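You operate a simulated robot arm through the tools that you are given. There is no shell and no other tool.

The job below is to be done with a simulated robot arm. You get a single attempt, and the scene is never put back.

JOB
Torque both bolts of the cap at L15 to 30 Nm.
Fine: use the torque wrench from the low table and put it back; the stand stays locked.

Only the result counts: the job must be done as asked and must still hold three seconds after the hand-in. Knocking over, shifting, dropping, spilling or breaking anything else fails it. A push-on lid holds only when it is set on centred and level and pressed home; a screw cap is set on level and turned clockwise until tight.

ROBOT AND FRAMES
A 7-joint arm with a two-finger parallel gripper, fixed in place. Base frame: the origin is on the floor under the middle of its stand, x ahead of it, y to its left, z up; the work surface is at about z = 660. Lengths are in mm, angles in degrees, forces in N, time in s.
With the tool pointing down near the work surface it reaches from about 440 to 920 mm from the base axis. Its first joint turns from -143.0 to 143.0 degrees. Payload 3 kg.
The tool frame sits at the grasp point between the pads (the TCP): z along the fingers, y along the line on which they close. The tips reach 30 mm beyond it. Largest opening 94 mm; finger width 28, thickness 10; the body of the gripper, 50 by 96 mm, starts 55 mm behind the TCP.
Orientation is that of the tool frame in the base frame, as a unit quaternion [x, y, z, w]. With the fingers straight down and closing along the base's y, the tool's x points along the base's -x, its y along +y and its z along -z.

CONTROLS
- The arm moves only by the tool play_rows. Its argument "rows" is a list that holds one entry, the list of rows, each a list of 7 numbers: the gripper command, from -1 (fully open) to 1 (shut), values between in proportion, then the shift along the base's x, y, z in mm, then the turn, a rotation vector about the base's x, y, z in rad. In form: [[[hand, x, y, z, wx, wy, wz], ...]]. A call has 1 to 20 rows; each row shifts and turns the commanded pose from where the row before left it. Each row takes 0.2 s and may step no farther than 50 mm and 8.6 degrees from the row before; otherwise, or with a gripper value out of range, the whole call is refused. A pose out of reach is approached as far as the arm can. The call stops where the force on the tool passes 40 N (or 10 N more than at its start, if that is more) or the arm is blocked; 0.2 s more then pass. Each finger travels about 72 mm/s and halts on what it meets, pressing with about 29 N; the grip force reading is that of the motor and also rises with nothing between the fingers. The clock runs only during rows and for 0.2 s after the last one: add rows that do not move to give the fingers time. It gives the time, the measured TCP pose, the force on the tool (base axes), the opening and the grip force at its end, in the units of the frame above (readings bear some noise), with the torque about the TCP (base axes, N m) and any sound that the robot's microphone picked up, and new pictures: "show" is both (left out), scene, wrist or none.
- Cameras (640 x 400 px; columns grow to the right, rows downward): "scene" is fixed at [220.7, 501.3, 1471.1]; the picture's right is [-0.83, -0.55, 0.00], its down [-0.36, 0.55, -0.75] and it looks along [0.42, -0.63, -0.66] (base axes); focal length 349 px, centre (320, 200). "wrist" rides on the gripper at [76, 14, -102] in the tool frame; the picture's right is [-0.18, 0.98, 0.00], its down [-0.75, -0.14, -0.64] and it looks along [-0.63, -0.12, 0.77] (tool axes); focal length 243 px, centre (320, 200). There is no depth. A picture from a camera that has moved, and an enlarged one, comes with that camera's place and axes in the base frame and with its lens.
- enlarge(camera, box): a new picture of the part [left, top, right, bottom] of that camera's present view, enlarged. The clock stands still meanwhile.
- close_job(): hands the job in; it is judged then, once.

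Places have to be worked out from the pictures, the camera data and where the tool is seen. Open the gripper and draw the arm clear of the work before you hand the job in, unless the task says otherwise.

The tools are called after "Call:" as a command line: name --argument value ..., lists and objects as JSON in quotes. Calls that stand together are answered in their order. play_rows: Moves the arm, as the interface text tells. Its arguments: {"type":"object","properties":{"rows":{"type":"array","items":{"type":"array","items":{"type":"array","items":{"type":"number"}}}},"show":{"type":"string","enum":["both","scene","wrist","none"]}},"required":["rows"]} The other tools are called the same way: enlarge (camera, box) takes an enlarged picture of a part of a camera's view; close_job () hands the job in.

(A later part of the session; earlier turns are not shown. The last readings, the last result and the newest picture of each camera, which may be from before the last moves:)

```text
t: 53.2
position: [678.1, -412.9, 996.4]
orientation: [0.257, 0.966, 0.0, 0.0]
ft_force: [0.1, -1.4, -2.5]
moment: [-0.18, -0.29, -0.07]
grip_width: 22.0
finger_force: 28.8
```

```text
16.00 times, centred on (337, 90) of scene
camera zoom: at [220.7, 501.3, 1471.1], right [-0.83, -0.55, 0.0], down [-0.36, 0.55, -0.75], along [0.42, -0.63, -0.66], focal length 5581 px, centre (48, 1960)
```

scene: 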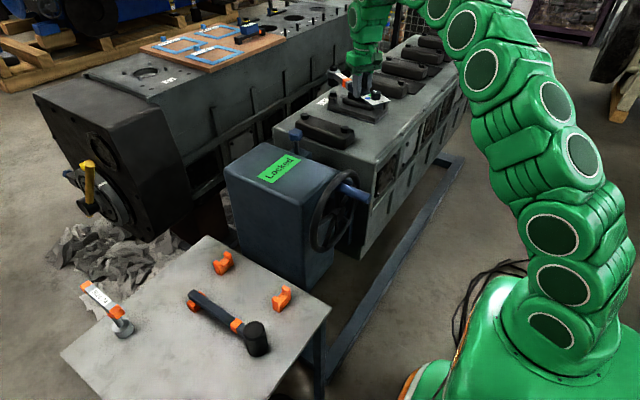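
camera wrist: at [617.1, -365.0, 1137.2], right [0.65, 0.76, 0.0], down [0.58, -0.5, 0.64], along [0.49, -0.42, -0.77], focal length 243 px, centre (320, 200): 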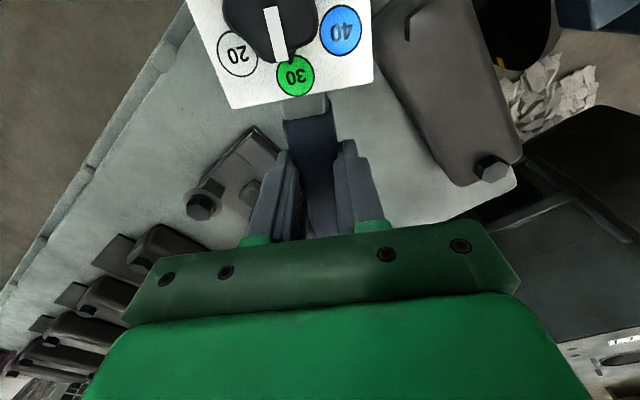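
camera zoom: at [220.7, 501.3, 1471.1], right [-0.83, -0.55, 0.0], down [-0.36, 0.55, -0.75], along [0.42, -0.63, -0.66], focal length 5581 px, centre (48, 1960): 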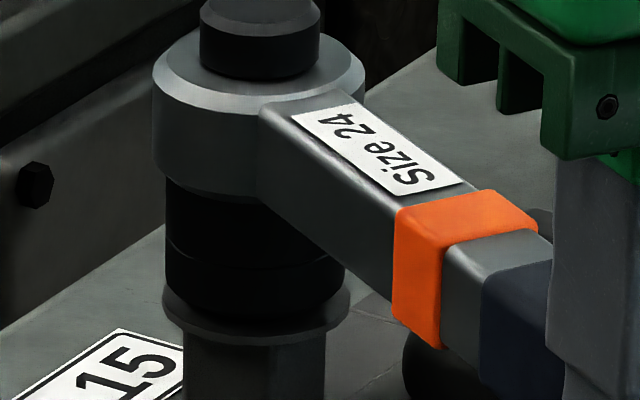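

The load is starting to transfer at z=996. I'll press another 1.5 mm to confirm that it's seated.

Call:
play_rows --rows '[[[1, 0, 0, -1, 0, 0, 0], [1, 0, 0, -1, 0, 0, 0], [1, 0, 0, 0, 0, 0, 0]]]' --show "both"

Call:
enlarge --camera "scene" --box '[325, 78, 349, 102]'

```text
t: 54.0
position: [677.9, -412.8, 994.2]
orientation: [0.258, 0.966, 0.0, 0.0]
ft_force: [0.3, -0.8, 2.4]
moment: [-0.53, -0.84, 0.01]
grip_width: 21.7
finger_force: 29.2
camera wrist: at [617.8, -364.1, 1096.8], right [0.65, 0.76, 0.0], down [0.58, -0.5, 0.64], along [0.49, -0.42, -0.77], focal length 243 px, centre (320, 200)
```

scene: 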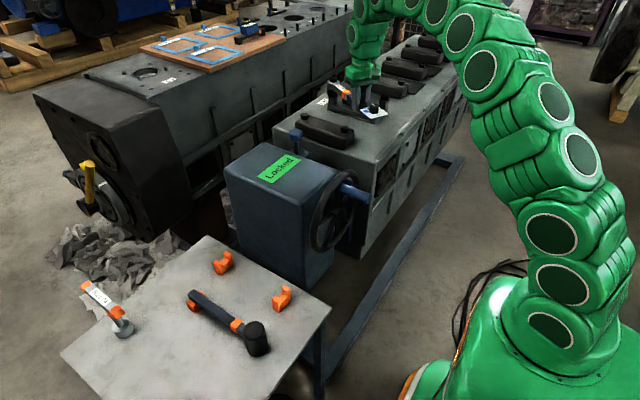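
wrist: 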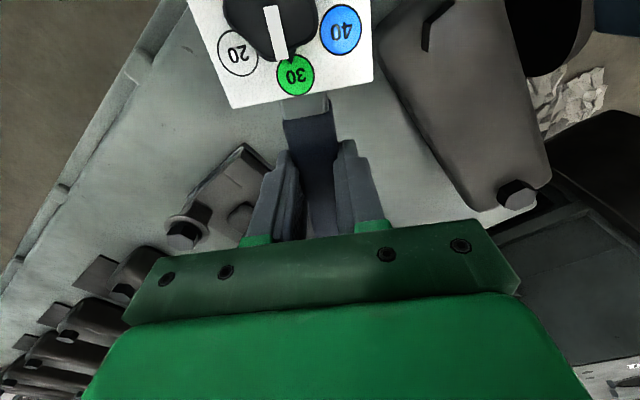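

```text
16.00 times, centred on (337, 90) of scene
camera zoom: at [220.7, 501.3, 1471.1], right [-0.83, -0.55, 0.0], down [-0.36, 0.55, -0.75], along [0.42, -0.63, -0.66], focal length 5581 px, centre (48, 1960)
```

zoom: 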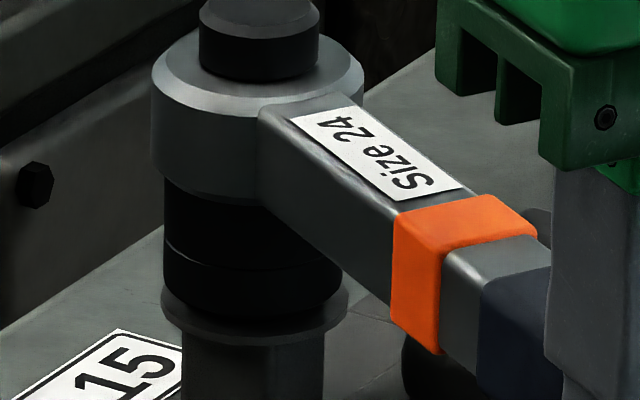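

It's seated: the head stopped moving while the hand went lower, at TCP z≈996. I'll relieve the vertical load by 1.5 mm, then start turning clockwise about the bolt in 1° arc steps and watch the reaction.

Call:
play_rows --rows '[[[1, 0, 0, 1.5, 0, 0, 0], [1, 1.57, 2.7, 0, 0, 0, -0.01745], [1, 1.62, 2.67, 0, 0, 0, -0.01745], [1, 0, 0, 0, 0, 0, 0]]]' --show "none"

```text
t: 55.0
position: [681.4, -408.8, 994.9]
orientation: [0.275, 0.962, 0.0, 0.0]
ft_force: [-1.9, -1.3, -6.5]
moment: [0.22, 0.48, 0.23]
grip_width: 21.7
finger_force: 29.3
```

The bolt gives a light resistance (about 2 N at the hand). I'll continue clockwise 5°.

Call:
play_rows --rows '[[[1, 1.66, 2.65, 0, 0, 0, -0.01745], [1, 1.7, 2.62, 0, 0, 0, -0.01745], [1, 1.75, 2.59, 0, 0, 0, -0.01745], [1, 1.79, 2.56, 0, 0, 0, -0.01745], [1, 1.84, 2.53, 0, 0, 0, -0.01745], [1, 0, 0, 0, 0, 0, 0]]]' --show "none"

Call:
enlarge --camera "scene" --box '[320, 74, 380, 114]'

```text
t: 56.4
position: [689.5, -394.4, 994.2]
orientation: [0.315, 0.949, 0.001, 0.0]
ft_force: [-0.4, -4.7, -5.1]
moment: [-0.18, 0.09, 0.04]
grip_width: 21.7
finger_force: 28.5
```

```text
10.00 times, centred on (350, 94) of scene
camera zoom: at [220.7, 501.3, 1471.1], right [-0.83, -0.55, 0.0], down [-0.36, 0.55, -0.75], along [0.42, -0.63, -0.66], focal length 3488 px, centre (20, 1260)
```

zoom: 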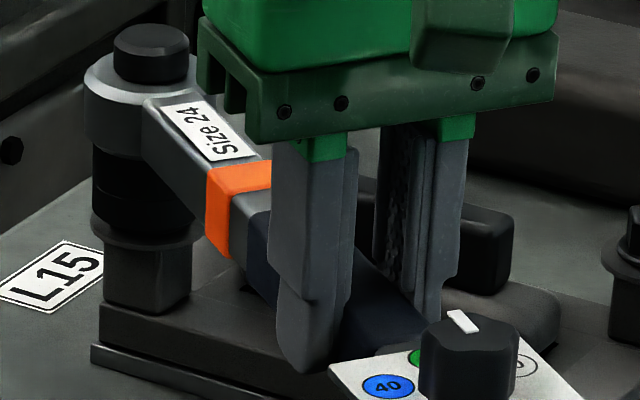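

Still easy turning at −37° with low force. I'll continue clockwise another 8°.

Call:
play_rows --rows '[[[1, 1.88, 2.5, 0, 0, 0, -0.01745], [1, 1.92, 2.46, 0, 0, 0, -0.01745], [1, 1.97, 2.43, 0, 0, 0, -0.01745], [1, 2.01, 2.39, 0, 0, 0, -0.01745], [1, 2.05, 2.36, 0, 0, 0, -0.01745], [1, 2.09, 2.32, 0, 0, 0, -0.01745], [1, 2.13, 2.28, 0, 0, 0, -0.01745], [1, 2.17, 2.25, 0, 0, 0, -0.01745], [1, 0, 0, 0, 0, 0, 0]]]' --show "none"

```text
t: 58.4
position: [705.6, -376.3, 995.1]
orientation: [0.38, 0.925, 0.0, 0.0]
ft_force: [1.3, -5.2, -5.1]
moment: [-0.12, 0.09, 0.36]
grip_width: 21.8
finger_force: 29.0
```

The bolt still turns at under 1 Nm, so it simply needs more angle. I'll continue 12° with 2° steps and a 0.5 mm inward radius correction.

Call:
play_rows --rows '[[[1, 4.82, 4.0, 0, 0, 0, -0.0349], [1, 4.62, 4.2, 0, 0, 0, -0.0349], [1, 4.77, 4.04, 0, 0, 0, -0.0349], [1, 4.9, 3.87, 0, 0, 0, -0.0349], [1, 5.04, 3.7, 0, 0, 0, -0.0349], [1, 5.16, 3.52, 0, 0, 0, -0.0349], [1, 0, 0, 0, 0, 0, 0]]]' --show "both"

```text
t: 60.0
position: [735.0, -353.1, 994.4]
orientation: [0.476, 0.88, 0.001, -0.001]
ft_force: [-3.1, -1.7, -7.7]
moment: [0.5, 0.49, 0.49]
grip_width: 21.9
finger_force: 28.9
camera wrist: at [704.0, -282.4, 1098.3], right [0.92, 0.38, 0.0], down [0.29, -0.71, 0.64], along [0.25, -0.59, -0.77], focal length 243 px, centre (320, 200)
```

scene: 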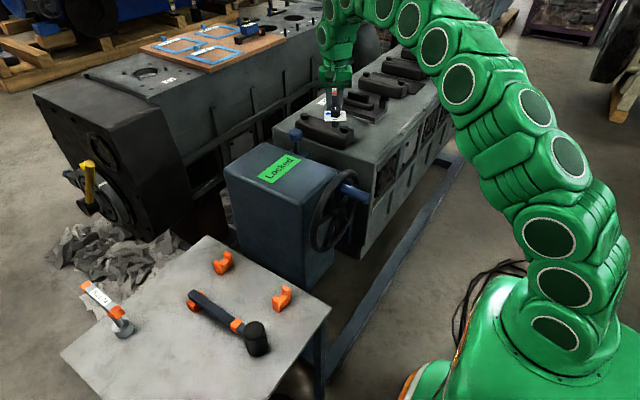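
wrist: 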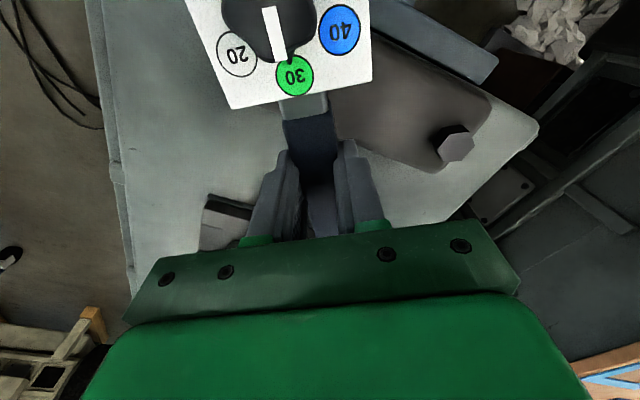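

Torque is creeping up to about 1.1 Nm and everything is clear. I'll continue another 16° clockwise.

Call:
play_rows --rows '[[[1, 5.28, 3.34, 0, 0, 0, -0.0349], [1, 5.39, 3.15, 0, 0, 0, -0.0349], [1, 5.5, 2.96, 0, 0, 0, -0.0349], [1, 5.6, 2.77, 0, 0, 0, -0.0349], [1, 5.69, 2.57, 0, 0, 0, -0.0349], [1, 5.78, 2.37, 0, 0, 0, -0.0349], [1, 5.86, 2.17, 0, 0, 0, -0.0349], [1, 5.93, 1.96, 0, 0, 0, -0.0349], [1, 0, 0, 0, 0, 0, 0]]]' --show "none"

Call:
enlarge --camera "scene" --box '[310, 64, 370, 124]'

```text
t: 62.0
position: [780.8, -332.1, 995.2]
orientation: [0.594, 0.804, 0.001, 0.0]
ft_force: [0.2, 0.6, -6.4]
moment: [0.42, 0.13, 0.01]
grip_width: 21.7
finger_force: 28.9
```

```text
6.67 times, centred on (340, 94) of scene
camera zoom: at [220.7, 501.3, 1471.1], right [-0.83, -0.55, 0.0], down [-0.36, 0.55, -0.75], along [0.42, -0.63, -0.66], focal length 2325 px, centre (187, 907)
```

zoom: 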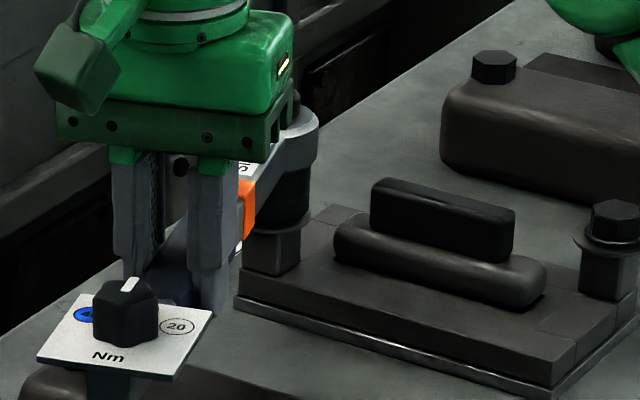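

The reaction has dropped to nearly zero at yaw −73°, so I need to know whether the bolt is really turning with the socket. I'll lift the wrench straight off and look at the hex.

Call:
play_rows --rows '[[[1, 0, 0, 4, 0, 0, 0], [1, 0, 0, 8, 0, 0, 0], [1, 0, 0, 10, 0, 0, 0], [1, 0, 0, 10, 0, 0, 0], [1, 0, 0, 0, 0, 0, 0]]]' --show "none"

Call:
enlarge --camera "scene" --box '[322, 78, 352, 102]'

Call:
enlarge --camera "scene" --box '[325, 87, 341, 99]'

```text
t: 63.2
position: [780.7, -330.9, 1027.5]
orientation: [0.594, 0.805, 0.0, 0.0]
ft_force: [0.5, 0.6, -6.6]
moment: [0.4, 0.12, 0.0]
grip_width: 21.7
finger_force: 29.1
```

```text
16.00 times, centred on (337, 90) of scene
camera zoom: at [220.7, 501.3, 1471.1], right [-0.83, -0.55, 0.0], down [-0.36, 0.55, -0.75], along [0.42, -0.63, -0.66], focal length 5581 px, centre (48, 1960)
```

zoom: 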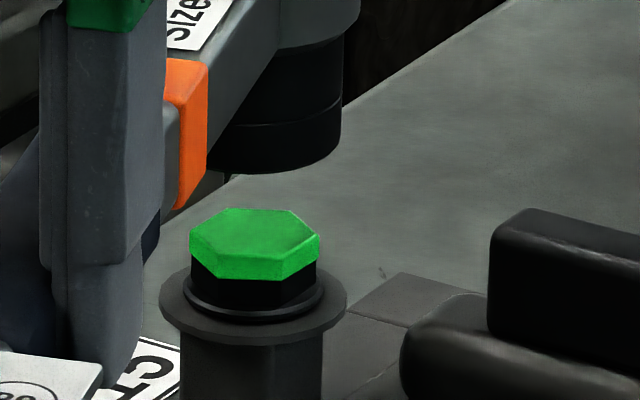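

```text
16.00 times, centred on (333, 93) of scene
camera zoom: at [220.7, 501.3, 1471.1], right [-0.83, -0.55, 0.0], down [-0.36, 0.55, -0.75], along [0.42, -0.63, -0.66], focal length 5581 px, centre (112, 1912)
```

zoom: 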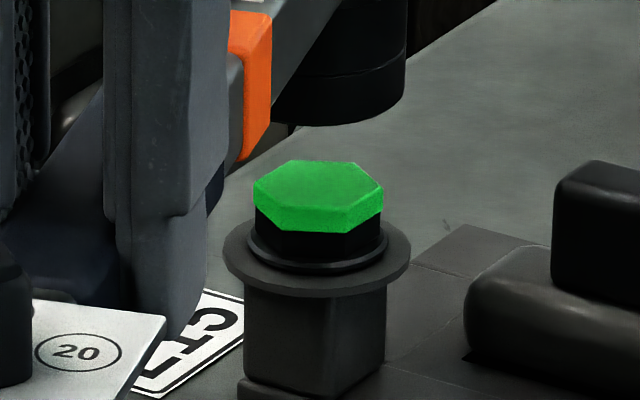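

The head of bolt A now wears a green marker, the colour of the 30 Nm setting, so bolt A has been torqued and the wrench let go. Next I'll move to hover over bolt B (≈[669.5,-576.4]) with yaw −30°, the angle at which the socket fitted.

Call:
play_rows --rows '[[[1, -10, -6, 4, 0, 0, 0.03], [1, -18, -10, 4, 0, 0, 0.055], [1, -22, -13, 4, 0, 0, 0.064], [1, -24, -14, 3, 0, 0, 0.065], [1, -25, -14.5, 0, 0, 0, 0.065], [1, -25, -14.5, 0, 0, 0, 0.065], [1, -25, -14.5, 0, 0, 0, 0.065], [1, -25, -14.5, 0, 0, 0, 0.065], [1, -25, -14.5, 0, 0, 0, 0.065], [1, -25, -14.5, 0, 0, 0, 0.065], [1, -22, -13, 0, 0, 0, 0.065], [1, -14, -8.5, 0, 0, 0, 0.055], [1, -6, -4, 0, 0, 0, 0.025], [1, 0, 0, 0, 0, 0, 0]]]' --show "both"

Call:
enlarge --camera "scene" --box '[364, 70, 400, 106]'

```text
t: 66.2
position: [514.6, -488.3, 1041.4]
orientation: [0.259, 0.966, 0.001, 0.0]
ft_force: [-1.0, -0.4, -6.5]
moment: [0.23, 0.4, 0.01]
grip_width: 21.9
finger_force: 29.1
camera wrist: at [455.1, -437.8, 1144.7], right [0.65, 0.76, 0.0], down [0.58, -0.5, 0.64], along [0.49, -0.42, -0.77], focal length 243 px, centre (320, 200)
```

scene: 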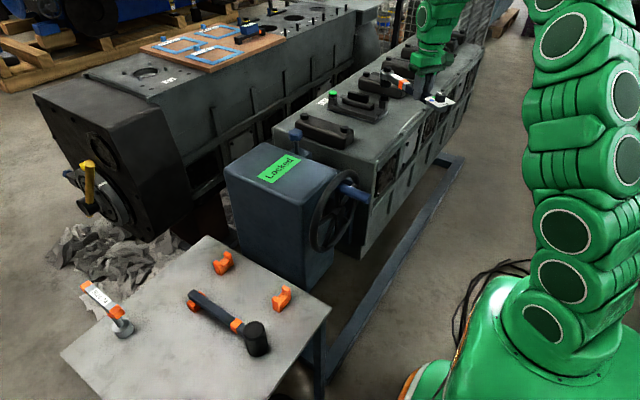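
wrist: 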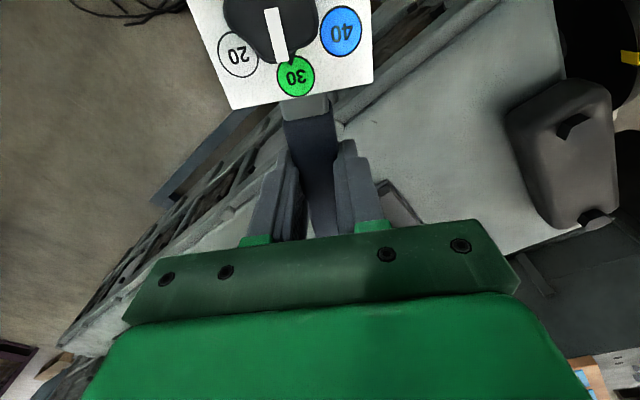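

```text
11.11 times, centred on (382, 88) of scene
camera zoom: at [220.7, 501.3, 1471.1], right [-0.83, -0.55, 0.0], down [-0.36, 0.55, -0.75], along [0.42, -0.63, -0.66], focal length 3876 px, centre (-369, 1444)
```

zoom: 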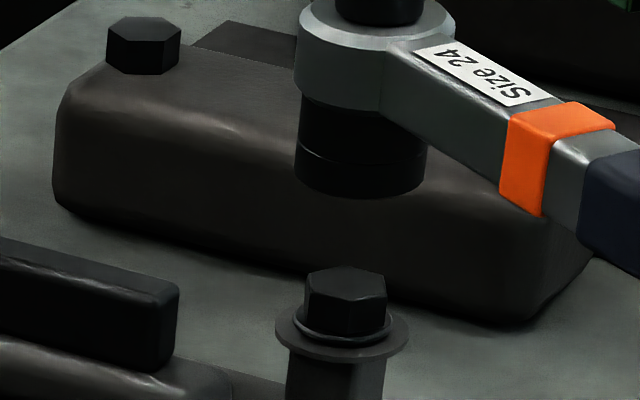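

The socket is laterally aligned with bolt B within about 0.2 mm and roughly 2 mm too far in depth. I'll correct by (−1,+1.5) and lower 34 mm to just above or at the head.

Call:
play_rows --rows '[[[1, -1.0, 1.5, 0, 0, 0, 0], [1, 0, 0, -10, 0, 0, 0], [1, 0, 0, -10, 0, 0, 0], [1, 0, 0, -8, 0, 0, 0], [1, 0, 0, -4, 0, 0, 0], [1, 0, 0, -2, 0, 0, 0], [1, 0, 0, 0, 0, 0, 0]]]' --show "none"

Call:
enlarge --camera "scene" --box '[370, 80, 398, 108]'

```text
t: 67.8
position: [512.8, -485.9, 1009.5]
orientation: [0.258, 0.966, 0.0, 0.0]
ft_force: [-0.8, 0.3, -6.7]
moment: [0.22, 0.36, 0.0]
grip_width: 21.8
finger_force: 28.6
```

```text
14.29 times, centred on (384, 94) of scene
camera zoom: at [220.7, 501.3, 1471.1], right [-0.83, -0.55, 0.0], down [-0.36, 0.55, -0.75], along [0.42, -0.63, -0.66], focal length 4983 px, centre (-594, 1714)
```

zoom: 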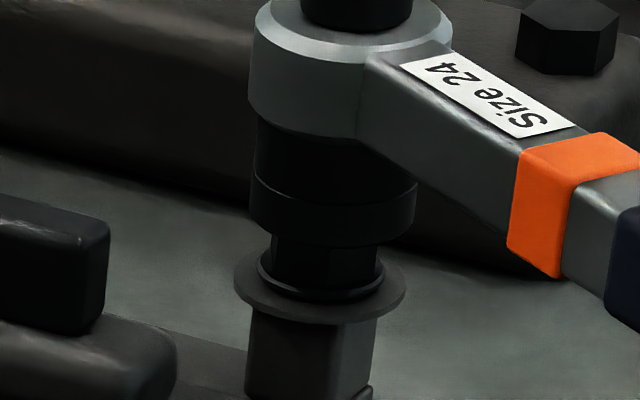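

The socket is about 0.5 mm right of the bolt, the depth looks consistent, and about 3 mm of gap is left. I'll nudge by (+0.4,+0.3) and lower 6 mm in small steps.

Call:
play_rows --rows '[[[1, 0.4, 0.3, 0, 0, 0, 0], [1, 0, 0, -1.5, 0, 0, 0], [1, 0, 0, -1.5, 0, 0, 0], [1, 0, 0, -1.5, 0, 0, 0], [1, 0, 0, -1.5, 0, 0, 0], [1, 0, 0, 0, 0, 0, 0]]]' --show "none"

Call:
enlarge --camera "scene" --box '[370, 80, 398, 108]'

```text
t: 69.2
position: [512.6, -485.3, 1002.1]
orientation: [0.258, 0.966, 0.0, 0.0]
ft_force: [1.7, -5.2, 0.9]
moment: [-0.74, -0.85, -0.58]
grip_width: 21.8
finger_force: 29.2
```

```text
14.29 times, centred on (384, 94) of scene
camera zoom: at [220.7, 501.3, 1471.1], right [-0.83, -0.55, 0.0], down [-0.36, 0.55, -0.75], along [0.42, -0.63, -0.66], focal length 4983 px, centre (-594, 1714)
```

zoom: 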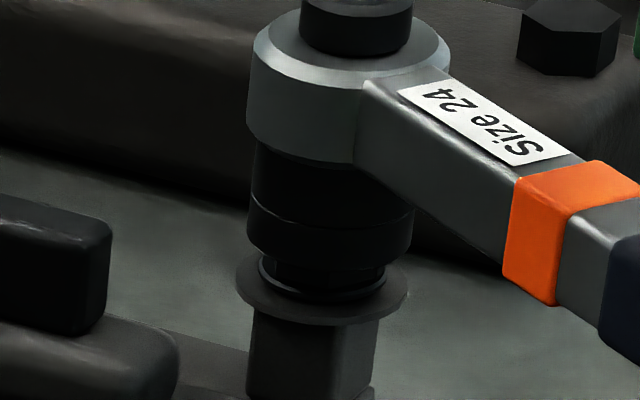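

There's contact again with a −y side force of 5 N, like at bolt A. I'll shift (+0.4,−1.3) and lower 2 mm.

Call:
play_rows --rows '[[[1, 0.4, -1.3, 0, 0, 0, 0], [1, 0, 0, -1, 0, 0, 0], [1, 0, 0, -1, 0, 0, 0], [1, 0, 0, 0, 0, 0, 0]]]' --show "none"

Call:
enlarge --camera "scene" --box '[370, 80, 398, 108]'

```text
t: 70.2
position: [514.5, -486.3, 1000.5]
orientation: [0.259, 0.966, -0.001, 0.0]
ft_force: [-1.2, -0.2, -6.3]
moment: [0.23, 0.46, -0.14]
grip_width: 21.7
finger_force: 29.0
```

```text
14.29 times, centred on (384, 94) of scene
camera zoom: at [220.7, 501.3, 1471.1], right [-0.83, -0.55, 0.0], down [-0.36, 0.55, -0.75], along [0.42, -0.63, -0.66], focal length 4983 px, centre (-594, 1714)
```

zoom: 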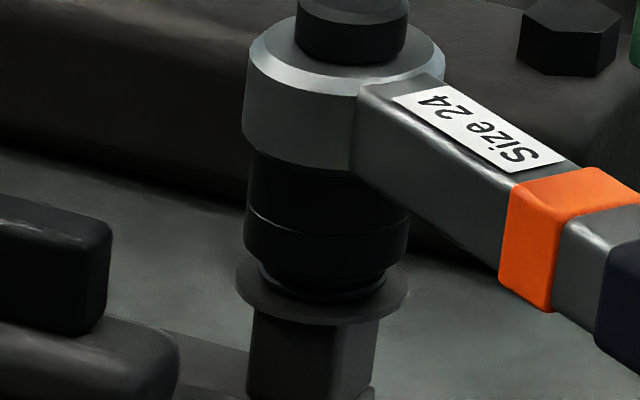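

The socket has slipped over bolt B's hex with only hanging weight on the sensor. I'll lower about 4.5 mm to seat it.

Call:
play_rows --rows '[[[1, 0, 0, -1.5, 0, 0, 0], [1, 0, 0, -1.5, 0, 0, 0], [1, 0, 0, -1.5, 0, 0, 0], [1, 0, 0, 0, 0, 0, 0]]]' --show "none"

Call:
enlarge --camera "scene" --box '[370, 80, 398, 108]'

```text
t: 71.2
position: [511.4, -486.3, 995.8]
orientation: [0.259, 0.966, 0.0, -0.001]
ft_force: [-1.2, -1.2, -5.9]
moment: [0.15, 0.37, -0.12]
grip_width: 21.7
finger_force: 28.6
```

```text
14.29 times, centred on (384, 94) of scene
camera zoom: at [220.7, 501.3, 1471.1], right [-0.83, -0.55, 0.0], down [-0.36, 0.55, -0.75], along [0.42, -0.63, -0.66], focal length 4983 px, centre (-594, 1714)
```

zoom: 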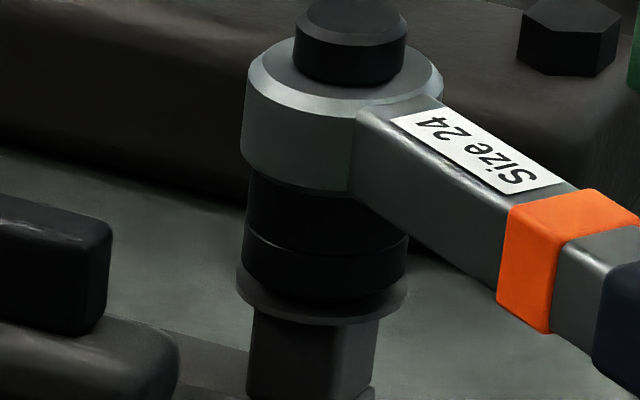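

The socket is fully down on bolt B. I'll settle 1 mm more and start turning clockwise about the bolt, 8° first.

Call:
play_rows --rows '[[[1, 0, 0, -1, 0, 0, 0], [1, 3.22, 5.36, 0, 0, 0, -0.0349], [1, 3.4, 5.24, 0, 0, 0, -0.0349], [1, 3.58, 5.12, 0, 0, 0, -0.0349], [1, 3.76, 4.99, 0, 0, 0, -0.0349], [1, 0, 0, 0, 0, 0, 0]]]' --show "none"

Call:
enlarge --camera "scene" --box '[364, 76, 408, 116]'

```text
t: 72.6
position: [527.5, -465.3, 995.3]
orientation: [0.326, 0.945, 0.0, 0.0]
ft_force: [-4.8, -2.1, -0.6]
moment: [-0.58, -0.31, -0.32]
grip_width: 22.1
finger_force: 29.0
```

```text
10.00 times, centred on (386, 96) of scene
camera zoom: at [220.7, 501.3, 1471.1], right [-0.83, -0.55, 0.0], down [-0.36, 0.55, -0.75], along [0.42, -0.63, -0.66], focal length 3488 px, centre (-340, 1240)
```

zoom: 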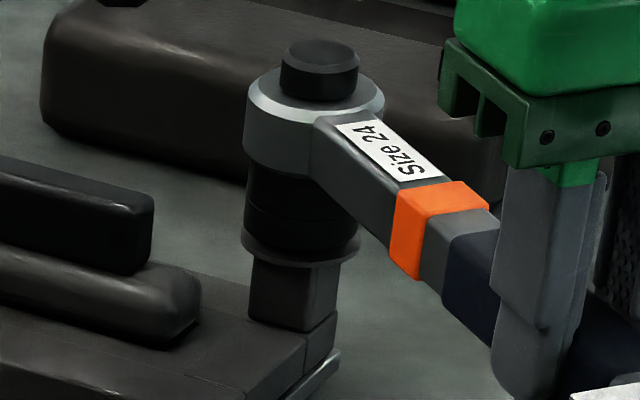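

It's seated and turning with a light reaction. I'll continue 12°, raising 0.7 mm to relieve the vertical load.

Call:
play_rows --rows '[[[1, 3.93, 4.86, 0.7, 0, 0, -0.0349], [1, 4.1, 4.72, 0, 0, 0, -0.0349], [1, 4.26, 4.57, 0, 0, 0, -0.0349], [1, 4.42, 4.42, 0, 0, 0, -0.0349], [1, 4.57, 4.26, 0, 0, 0, -0.0349], [1, 4.72, 4.1, 0, 0, 0, -0.0349], [1, 0, 0, 0, 0, 0, 0]]]' --show "none"

```text
t: 74.2
position: [553.6, -439.6, 994.9]
orientation: [0.423, 0.906, 0.001, 0.0]
ft_force: [0.2, -5.6, -6.1]
moment: [-0.04, 0.23, 0.22]
grip_width: 21.9
finger_force: 28.2
```

Torque is behaving as with bolt A (about 0.8 Nm). I'll continue clockwise 16° with a small inward radius correction.

Call:
play_rows --rows '[[[1, 5.2, 3.55, 0, 0, 0, -0.0349], [1, 4.99, 3.76, 0, 0, 0, -0.0349], [1, 5.12, 3.58, 0, 0, 0, -0.0349], [1, 5.24, 3.4, 0, 0, 0, -0.0349], [1, 5.36, 3.22, 0, 0, 0, -0.0349], [1, 5.47, 3.03, 0, 0, 0, -0.0349], [1, 5.57, 2.84, 0, 0, 0, -0.0349], [1, 5.66, 2.64, 0, 0, 0, -0.0349], [1, 0, 0, 0, 0, 0, 0]]]' --show "none"

```text
t: 76.2
position: [597.4, -413.4, 996.8]
orientation: [0.545, 0.839, 0.0, 0.0]
ft_force: [-4.0, -3.8, -4.4]
moment: [-0.05, 0.29, 0.56]
grip_width: 21.9
finger_force: 29.0
```

Torque has risen to about 1.5 Nm at yaw −66°. I'll go another 10°, past the point where bolt A let go.

Call:
play_rows --rows '[[[1, 5.75, 2.44, 0, 0, 0, -0.0349], [1, 5.83, 2.24, 0, 0, 0, -0.0349], [1, 5.91, 2.03, 0, 0, 0, -0.0349], [1, 5.98, 1.83, 0, 0, 0, -0.0349], [1, 6.03, 1.62, 0, 0, 0, -0.0349], [1, 0, 0, 0, 0, 0, 0]]]' --show "none"

Call:
enlarge --camera "scene" --box '[350, 70, 410, 116]'

```text
t: 77.6
position: [626.3, -402.0, 995.0]
orientation: [0.616, 0.788, 0.0, -0.001]
ft_force: [0.9, -0.6, -6.3]
moment: [0.4, 0.12, 0.16]
grip_width: 22.1
finger_force: 28.9
```

```text
8.70 times, centred on (380, 93) of scene
camera zoom: at [220.7, 501.3, 1471.1], right [-0.83, -0.55, 0.0], down [-0.36, 0.55, -0.75], along [0.42, -0.63, -0.66], focal length 3033 px, centre (-202, 1130)
```

zoom: 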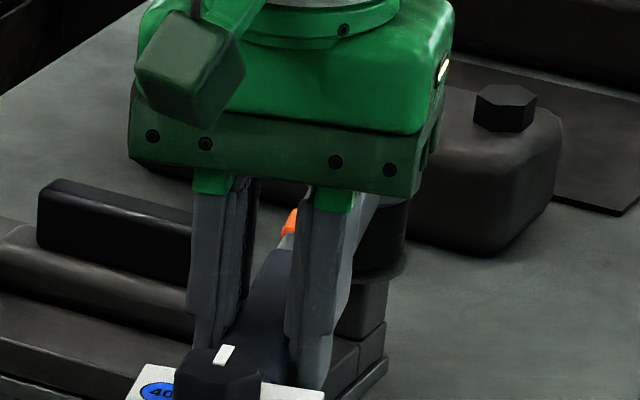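

The reaction dropped to zero again, just as it did at bolt A. I'll lift straight off and look at bolt B.

Call:
play_rows --rows '[[[1, 0, 0, 4, 0, 0, 0], [1, 0, 0, 8, 0, 0, 0], [1, 0, 0, 12, 0, 0, 0], [1, 0, 0, 15, 0, 0, 0], [1, 0, 0, 15, 0, 0, 0], [1, 0, 0, 0, 0, 0, 0]]]' --show "both"

Call:
enlarge --camera "scene" --box '[320, 76, 400, 122]'

```text
t: 79.0
position: [627.4, -402.3, 1049.2]
orientation: [0.615, 0.788, 0.0, -0.001]
ft_force: [-0.1, 1.0, -6.5]
moment: [0.4, 0.11, -0.04]
grip_width: 21.8
finger_force: 28.5
camera wrist: at [621.7, -326.0, 1152.8], right [1.0, 0.06, 0.0], down [0.05, -0.77, 0.64], along [0.04, -0.64, -0.77], focal length 243 px, centre (320, 200)
```

scene: 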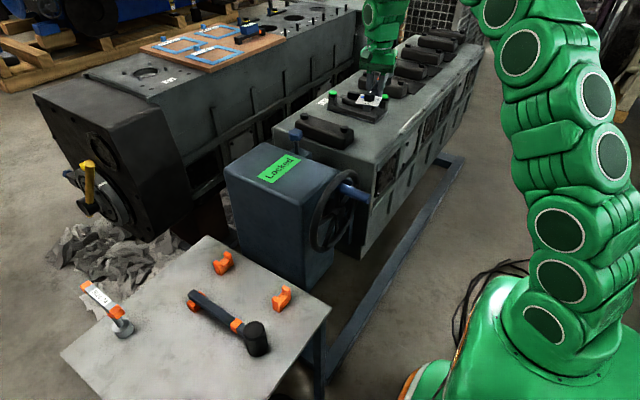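
wrist: 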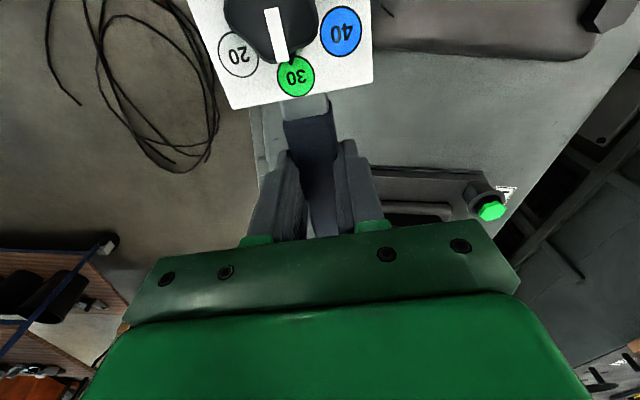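

```text
8.00 times, centred on (360, 99) of scene
camera zoom: at [220.7, 501.3, 1471.1], right [-0.83, -0.55, 0.0], down [-0.36, 0.55, -0.75], along [0.42, -0.63, -0.66], focal length 2790 px, centre (0, 1008)
```

zoom: 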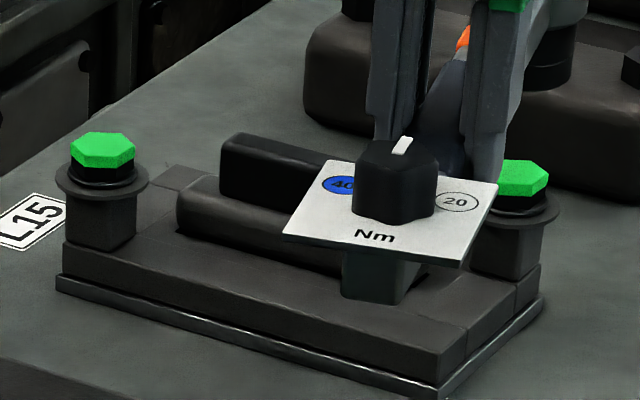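

Both L15 bolts now show green markers, so both are torqued at the 30 Nm setting, and the wrench still sits the same in the grip. I'll carry it back, rising and turning counter-clockwise along the same route.

Call:
play_rows --rows '[[[1, 0, 2, 10, 0, 0, 0.05], [1, 1, 5, 15, 0, 0, 0.09], [1, 2, 10, 15, 0, 0, 0.12], [1, 3, 12, 0, 0, 0, 0.122], [1, 3, 12, 0, 0, 0, 0.122], [1, 3, 12, 0, 0, 0, 0.122], [1, 3, 12, 0, 0, 0, 0.122], [1, 3, 12, 0, 0, 0, 0.122], [1, 3, 12, 0, 0, 0, 0.122], [1, 3, 12, 0, 0, 0, 0.122], [1, 3, 12, 0, 0, 0, 0.122], [1, 3, 12, 0, 0, 0, 0.122], [1, 3, 12, 0, 0, 0, 0.122], [1, 3, 12, 0, 0, 0, 0.122], [1, 3, 12, 0, 0, 0, 0.122], [1, 3, 12, 0, 0, 0, 0.122], [1, 2, 12, 0, 0, 0, 0.122], [1, 1, 8, 0, 0, 0, 0.07]]]' --show "both"

```text
t: 82.8
position: [670.9, -208.6, 1089.5]
orientation: [-0.349, 0.937, -0.001, 0.0]
ft_force: [0.9, 0.0, -6.1]
moment: [-0.31, 0.34, 0.0]
grip_width: 21.7
finger_force: 29.4
camera wrist: at [603.5, -249.1, 1192.9], right [-0.51, 0.86, 0.0], down [0.66, 0.39, 0.64], along [0.55, 0.32, -0.77], focal length 243 px, centre (320, 200)
```

scene: 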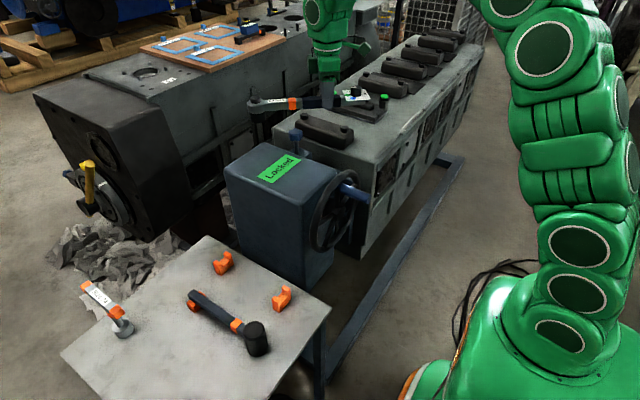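
wrist: 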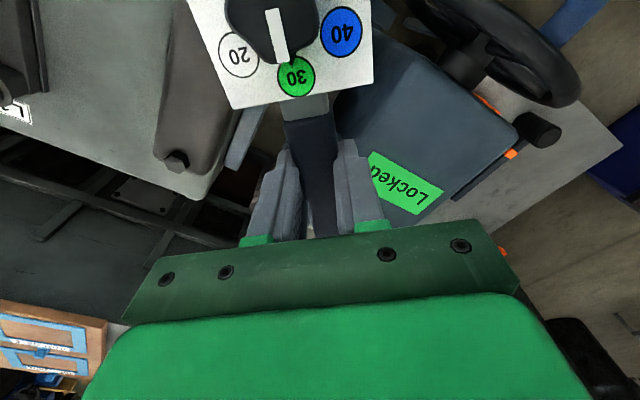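

On track, with yaw +41° and the wrench steady. I'll complete the turn to +180° and move over the low table.

Call:
play_rows --rows '[[[1, 1, 6, 0, 0, 0, 0.06], [1, 2, 12, 0, 0, 0, 0.11], [1, 2, 18.5, 0, 0, 0, 0.13], [1, 2, 18.5, 0, 0, 0, 0.13], [1, 2, 18.5, 0, 0, 0, 0.13], [1, 2, 18.5, 0, 0, 0, 0.13], [1, 2, 18.5, 0, 0, 0, 0.13], [1, 2, 18.5, 0, 0, 0, 0.13], [1, 2, 18.5, 0, 0, 0, 0.13], [1, 2, 18.5, 0, 0, 0, 0.13], [1, 2, 18.5, 0, 0, 0, 0.13], [1, 2, 18.5, 0, 0, 0, 0.13], [1, 2, 18.5, 0, 0, 0, 0.13], [1, 2, 18.5, 0, 0, 0, 0.13], [1, 2, 18.5, 0, 0, 0, 0.13], [1, 2, 18.5, 0, 0, 0, 0.13], [1, 2, 18.5, 0, 0, 0, 0.13], [1, 2, 18.5, 0, 0, 0, 0.13], [1, 1.5, 14, 0, 0, 0, 0.11], [1, 0.5, 9, 0, 0, 0, 0.0686]]]' --show "both"

```text
t: 87.0
position: [707.2, 127.4, 1089.3]
orientation: [1.0, 0.001, 0.0, 0.0]
ft_force: [0.5, 0.1, -5.9]
moment: [-0.03, -0.42, 0.03]
grip_width: 21.7
finger_force: 28.8
camera wrist: at [783.3, 111.9, 1193.2], right [-0.18, -0.98, 0.0], down [-0.75, 0.14, 0.64], along [-0.63, 0.12, -0.77], focal length 243 px, centre (320, 200)
```

scene: 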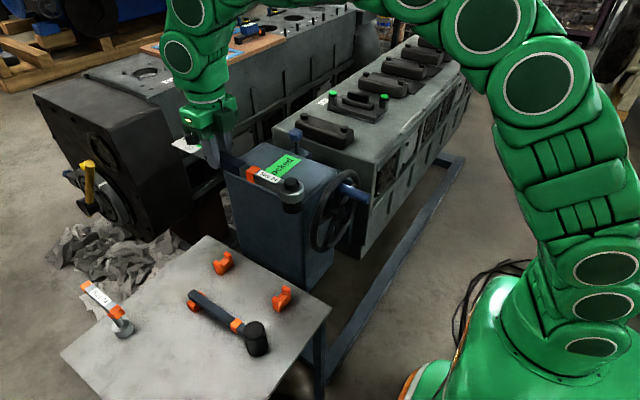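
wrist: 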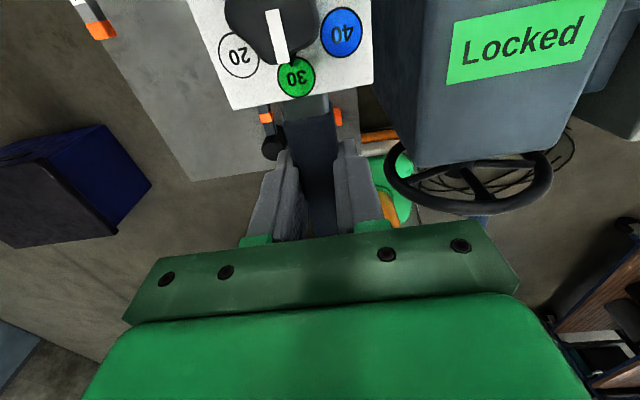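

Back over the table at [707,127.5] with yaw 180°. I'll compare with the earlier lift-off picture to see whether the wrench's attitude in the grip is unchanged.

Call:
enlarge --camera "scene" --box '[160, 90, 320, 220]'

Call:
enlarge --camera "scene" --box '[260, 160, 310, 220]'

```text
3.08 times, centred on (240, 155) of scene
camera zoom: at [220.7, 501.3, 1471.1], right [-0.83, -0.55, 0.0], down [-0.36, 0.55, -0.75], along [0.42, -0.63, -0.66], focal length 1073 px, centre (566, 338)
```

zoom: 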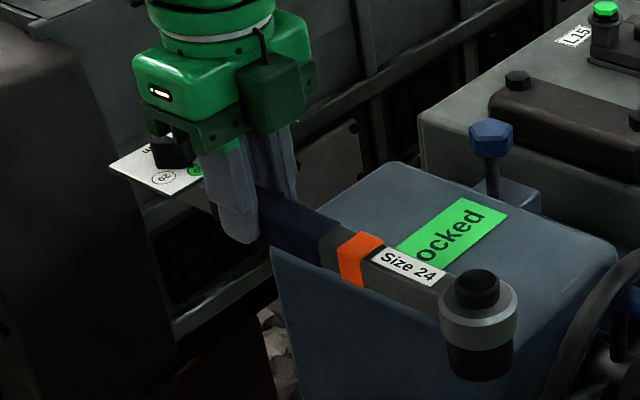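

```text
6.67 times, centred on (285, 190) of scene
camera zoom: at [220.7, 501.3, 1471.1], right [-0.83, -0.55, 0.0], down [-0.36, 0.55, -0.75], along [0.42, -0.63, -0.66], focal length 2325 px, centre (553, 267)
```

zoom: 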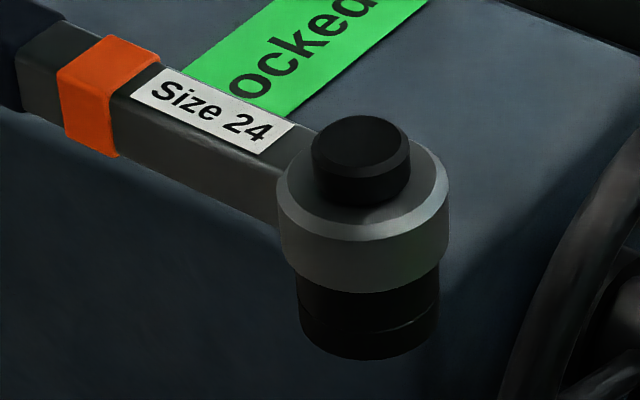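

The wrench sits in the hand as before; the hand is about 1 mm off in y. I'll correct that and descend to about 45 mm above the resting height to check alignment with the two forks.

Call:
play_rows --rows '[[[1, 0.2, 0.5, -15, 0, 0, -0.002], [1, 0.2, 0.5, -25, 0, 0, -0.002], [1, 0, 0, -30, 0, 0, 0], [1, 0, 0, -30, 0, 0, 0], [1, 0, 0, -30, 0, 0, 0], [1, 0, 0, -30, 0, 0, 0], [1, 0, 0, -30, 0, 0, 0], [1, 0, 0, -30, 0, 0, 0], [1, 0, 0, -30, 0, 0, 0], [1, 0, 0, -30, 0, 0, 0], [1, 0, 0, -25, 0, 0, 0], [1, 0, 0, -15, 0, 0, 0], [1, 0, 0, 0, 0, 0, 0], [1, 0, 0, 0, 0, 0, 0]]]' --show "both"

Call:
enlarge --camera "scene" --box '[200, 220, 320, 330]'

Call:
enlarge --camera "wrist" --box '[180, 0, 420, 180]'

```text
t: 90.0
position: [709.9, 127.4, 769.9]
orientation: [1.0, -0.002, 0.0, 0.0]
ft_force: [1.1, -0.1, -6.1]
moment: [-0.01, -0.42, 0.0]
grip_width: 21.6
finger_force: 28.5
camera wrist: at [785.1, 111.5, 872.6], right [-0.19, -0.98, 0.0], down [-0.75, 0.14, 0.64], along [-0.63, 0.12, -0.77], focal length 243 px, centre (320, 200)
```

scene: 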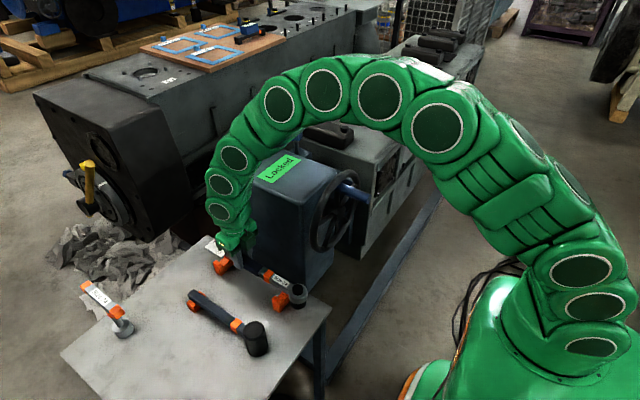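
wrist: 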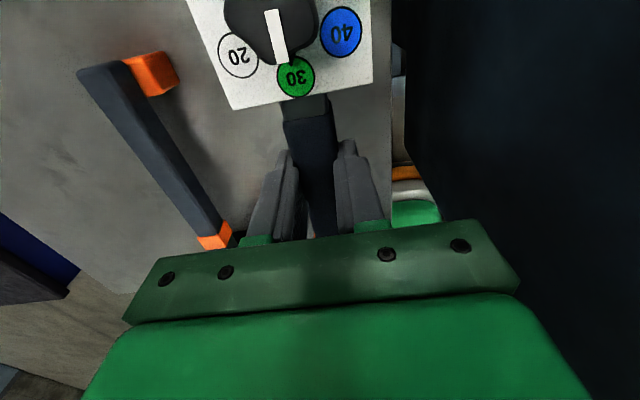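

```text
3.64 times, centred on (260, 275) of scene
camera zoom: at [220.7, 501.3, 1471.1], right [-0.83, -0.55, 0.0], down [-0.36, 0.55, -0.75], along [0.42, -0.63, -0.66], focal length 1268 px, centre (538, -73)
```

zoom: 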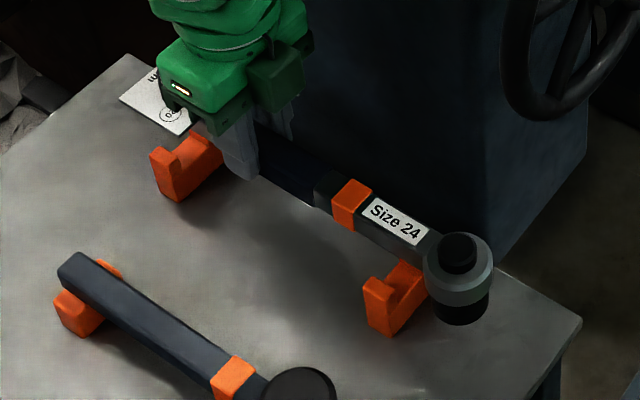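

```text
2.22 times, centred on (300, 90) of wrist
camera zoom: at [785.1, 111.5, 872.6], right [-0.19, -0.98, 0.0], down [-0.75, 0.14, 0.64], along [-0.63, 0.12, -0.77], focal length 539 px, centre (364, 444)
```

zoom: 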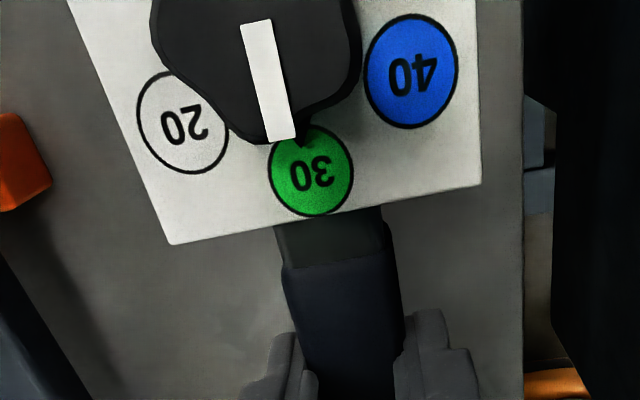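

I'll take a couple of zero-move readings to average out the position noise before the final lowering.

Call:
play_rows --rows '[[[1, 0, 0, 0, 0, 0, 0]]]' --show "none"

Call:
play_rows --rows '[[[1, 0, 0, 0, 0, 0, 0]]]' --show "none"

Call:
play_rows --rows '[[[1, 0, 0, 0, 0, 0, 0]]]' --show "none"

```text
t: 90.4
position: [709.3, 127.9, 769.1]
orientation: [1.0, -0.001, 0.0, 0.0]
ft_force: [-0.6, 0.1, -6.4]
moment: [-0.01, -0.45, -0.04]
grip_width: 21.8
finger_force: 28.8
```

```text
t: 90.8
position: [709.9, 126.7, 769.5]
orientation: [1.0, -0.002, 0.0, 0.001]
ft_force: [-0.2, 0.5, -6.9]
moment: [0.02, -0.41, 0.0]
grip_width: 21.8
finger_force: 28.8
```

```text
t: 91.2
position: [709.7, 126.2, 769.7]
orientation: [1.0, -0.001, 0.0, 0.0]
ft_force: [-0.4, 0.0, -6.1]
moment: [0.03, -0.44, 0.02]
grip_width: 21.6
finger_force: 29.0
```

The hand averages [709.7,127.1], while the pick-up was at about [707.9,128.6]. I'll shift by (−1.9,+1.5), lower to about 10 mm above rest, and compare with the picture taken just after the first lift.

Call:
play_rows --rows '[[[1, -1.9, 1.5, -5, 0, 0, 0], [1, 0, 0, -12, 0, 0, 0], [1, 0, 0, -12, 0, 0, 0], [1, 0, 0, -11, 0, 0, 0], [1, 0, 0, 0, 0, 0, 0], [1, 0, 0, 0, 0, 0, 0]]]' --show "none"

Call:
enlarge --camera "scene" --box '[200, 210, 320, 330]'

Call:
enlarge --camera "scene" --box '[262, 275, 312, 325]'

```text
t: 92.6
position: [708.3, 128.3, 728.0]
orientation: [1.0, -0.002, 0.001, 0.0]
ft_force: [0.0, 0.5, -5.5]
moment: [0.0, -0.44, 0.0]
grip_width: 22.2
finger_force: 29.0
```

```text
3.33 times, centred on (260, 270) of scene
camera zoom: at [220.7, 501.3, 1471.1], right [-0.83, -0.55, 0.0], down [-0.36, 0.55, -0.75], along [0.42, -0.63, -0.66], focal length 1163 px, centre (520, -33)
```

zoom: 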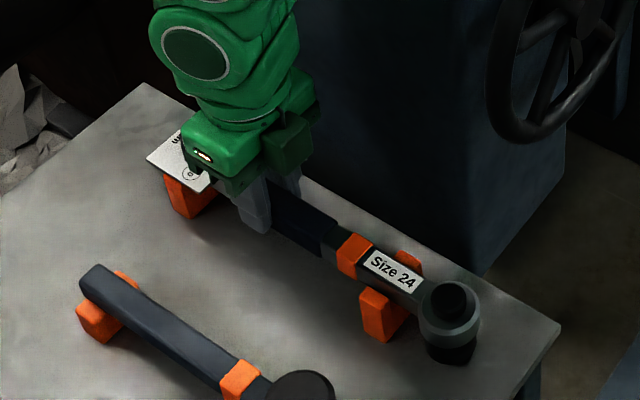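

```text
8.00 times, centred on (287, 300) of scene
camera zoom: at [220.7, 501.3, 1471.1], right [-0.83, -0.55, 0.0], down [-0.36, 0.55, -0.75], along [0.42, -0.63, -0.66], focal length 2790 px, centre (584, -600)
```

zoom: 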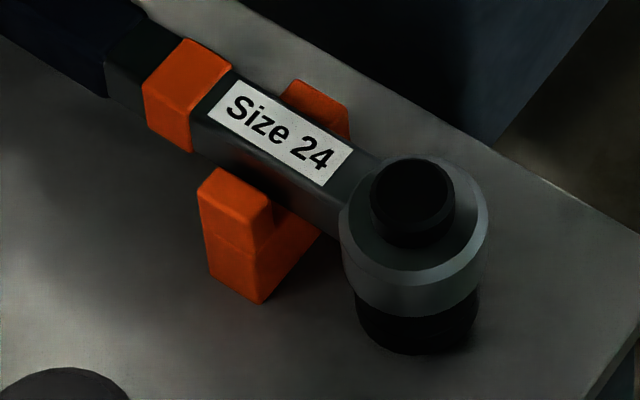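

The picture matches the first lift almost pixel for pixel. I'll lower slowly the last 9 mm in 1.5–2 mm steps, watching the load.

Call:
play_rows --rows '[[[1, 0, 0, -2, 0, 0, 0], [1, 0, 0, -2, 0, 0, 0], [1, 0, 0, -2, 0, 0, 0], [1, 0, 0, -1.5, 0, 0, 0], [1, 0, 0, 0, 0, 0, 0]]]' --show "none"

Call:
enlarge --camera "scene" --box '[200, 210, 320, 330]'

```text
t: 93.8
position: [706.6, 129.4, 720.2]
orientation: [1.0, -0.002, 0.001, 0.0]
ft_force: [-0.2, -1.0, -7.0]
moment: [-0.01, -0.46, 0.05]
grip_width: 21.9
finger_force: 28.5
```

```text
3.33 times, centred on (260, 270) of scene
camera zoom: at [220.7, 501.3, 1471.1], right [-0.83, -0.55, 0.0], down [-0.36, 0.55, -0.75], along [0.42, -0.63, -0.66], focal length 1163 px, centre (520, -33)
```

zoom: 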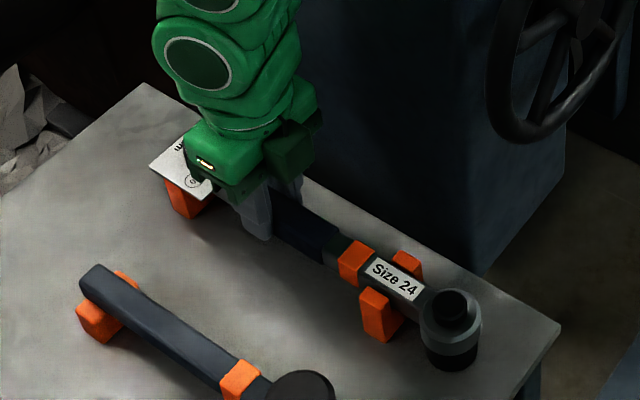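

It still carries full weight at z≈720. I'll lower 2 mm more in 0.7 mm steps until the stands take the load.

Call:
play_rows --rows '[[[1, 0, 0, -0.7, 0, 0, 0], [1, 0, 0, -0.7, 0, 0, 0], [1, 0, 0, -0.7, 0, 0, 0], [1, 0, 0, 0, 0, 0, 0]]]' --show "none"

```text
t: 94.8
position: [707.6, 129.8, 720.0]
orientation: [1.0, -0.002, 0.0, 0.0]
ft_force: [1.4, -0.5, 3.5]
moment: [-0.03, 0.83, 0.15]
grip_width: 21.6
finger_force: 28.6
```

The front fork is carrying the load now. I'll ease up 0.6 mm to neutral and open the fingers slowly.

Call:
play_rows --rows '[[[1, 0, 0, 0.6, 0, 0, 0], [1, 0, 0, 0, 0, 0, 0], [0.5, 0, 0, 0, 0, 0, 0], [0.4, 0, 0, 0, 0, 0, 0], [0.3, 0, 0, 0, 0, 0, 0], [0.1, 0, 0, 0, 0, 0, 0], [-0.1, 0, 0, 0, 0, 0, 0], [-0.3, 0, 0, 0, 0, 0, 0]]]' --show "both"

Call:
enlarge --camera "scene" --box '[200, 210, 320, 330]'

```text
t: 96.6
position: [707.6, 130.4, 720.1]
orientation: [1.0, -0.002, 0.0, 0.0]
ft_force: [-0.4, 0.0, -0.5]
moment: [0.0, 0.01, 0.0]
grip_width: 61.2
finger_force: 0.1
camera wrist: at [782.0, 114.7, 823.5], right [-0.19, -0.98, 0.0], down [-0.75, 0.14, 0.64], along [-0.63, 0.12, -0.77], focal length 243 px, centre (320, 200)
```

scene: 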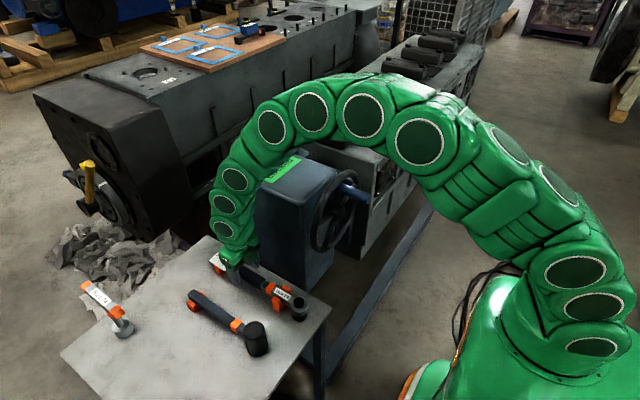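
wrist: 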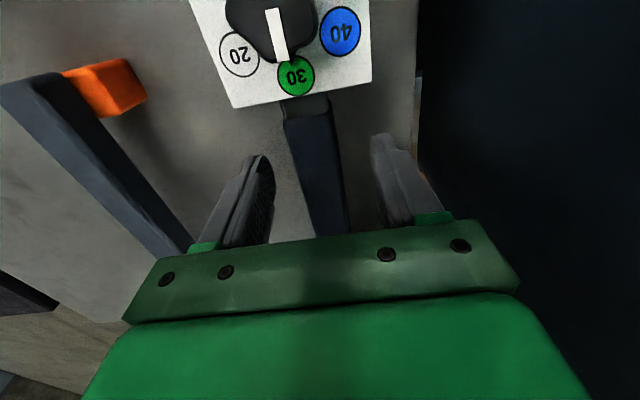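

```text
3.33 times, centred on (260, 270) of scene
camera zoom: at [220.7, 501.3, 1471.1], right [-0.83, -0.55, 0.0], down [-0.36, 0.55, -0.75], along [0.42, -0.63, -0.66], focal length 1163 px, centre (520, -33)
```

zoom: 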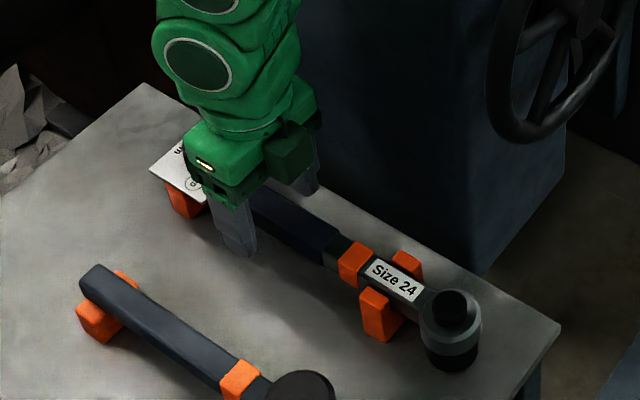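

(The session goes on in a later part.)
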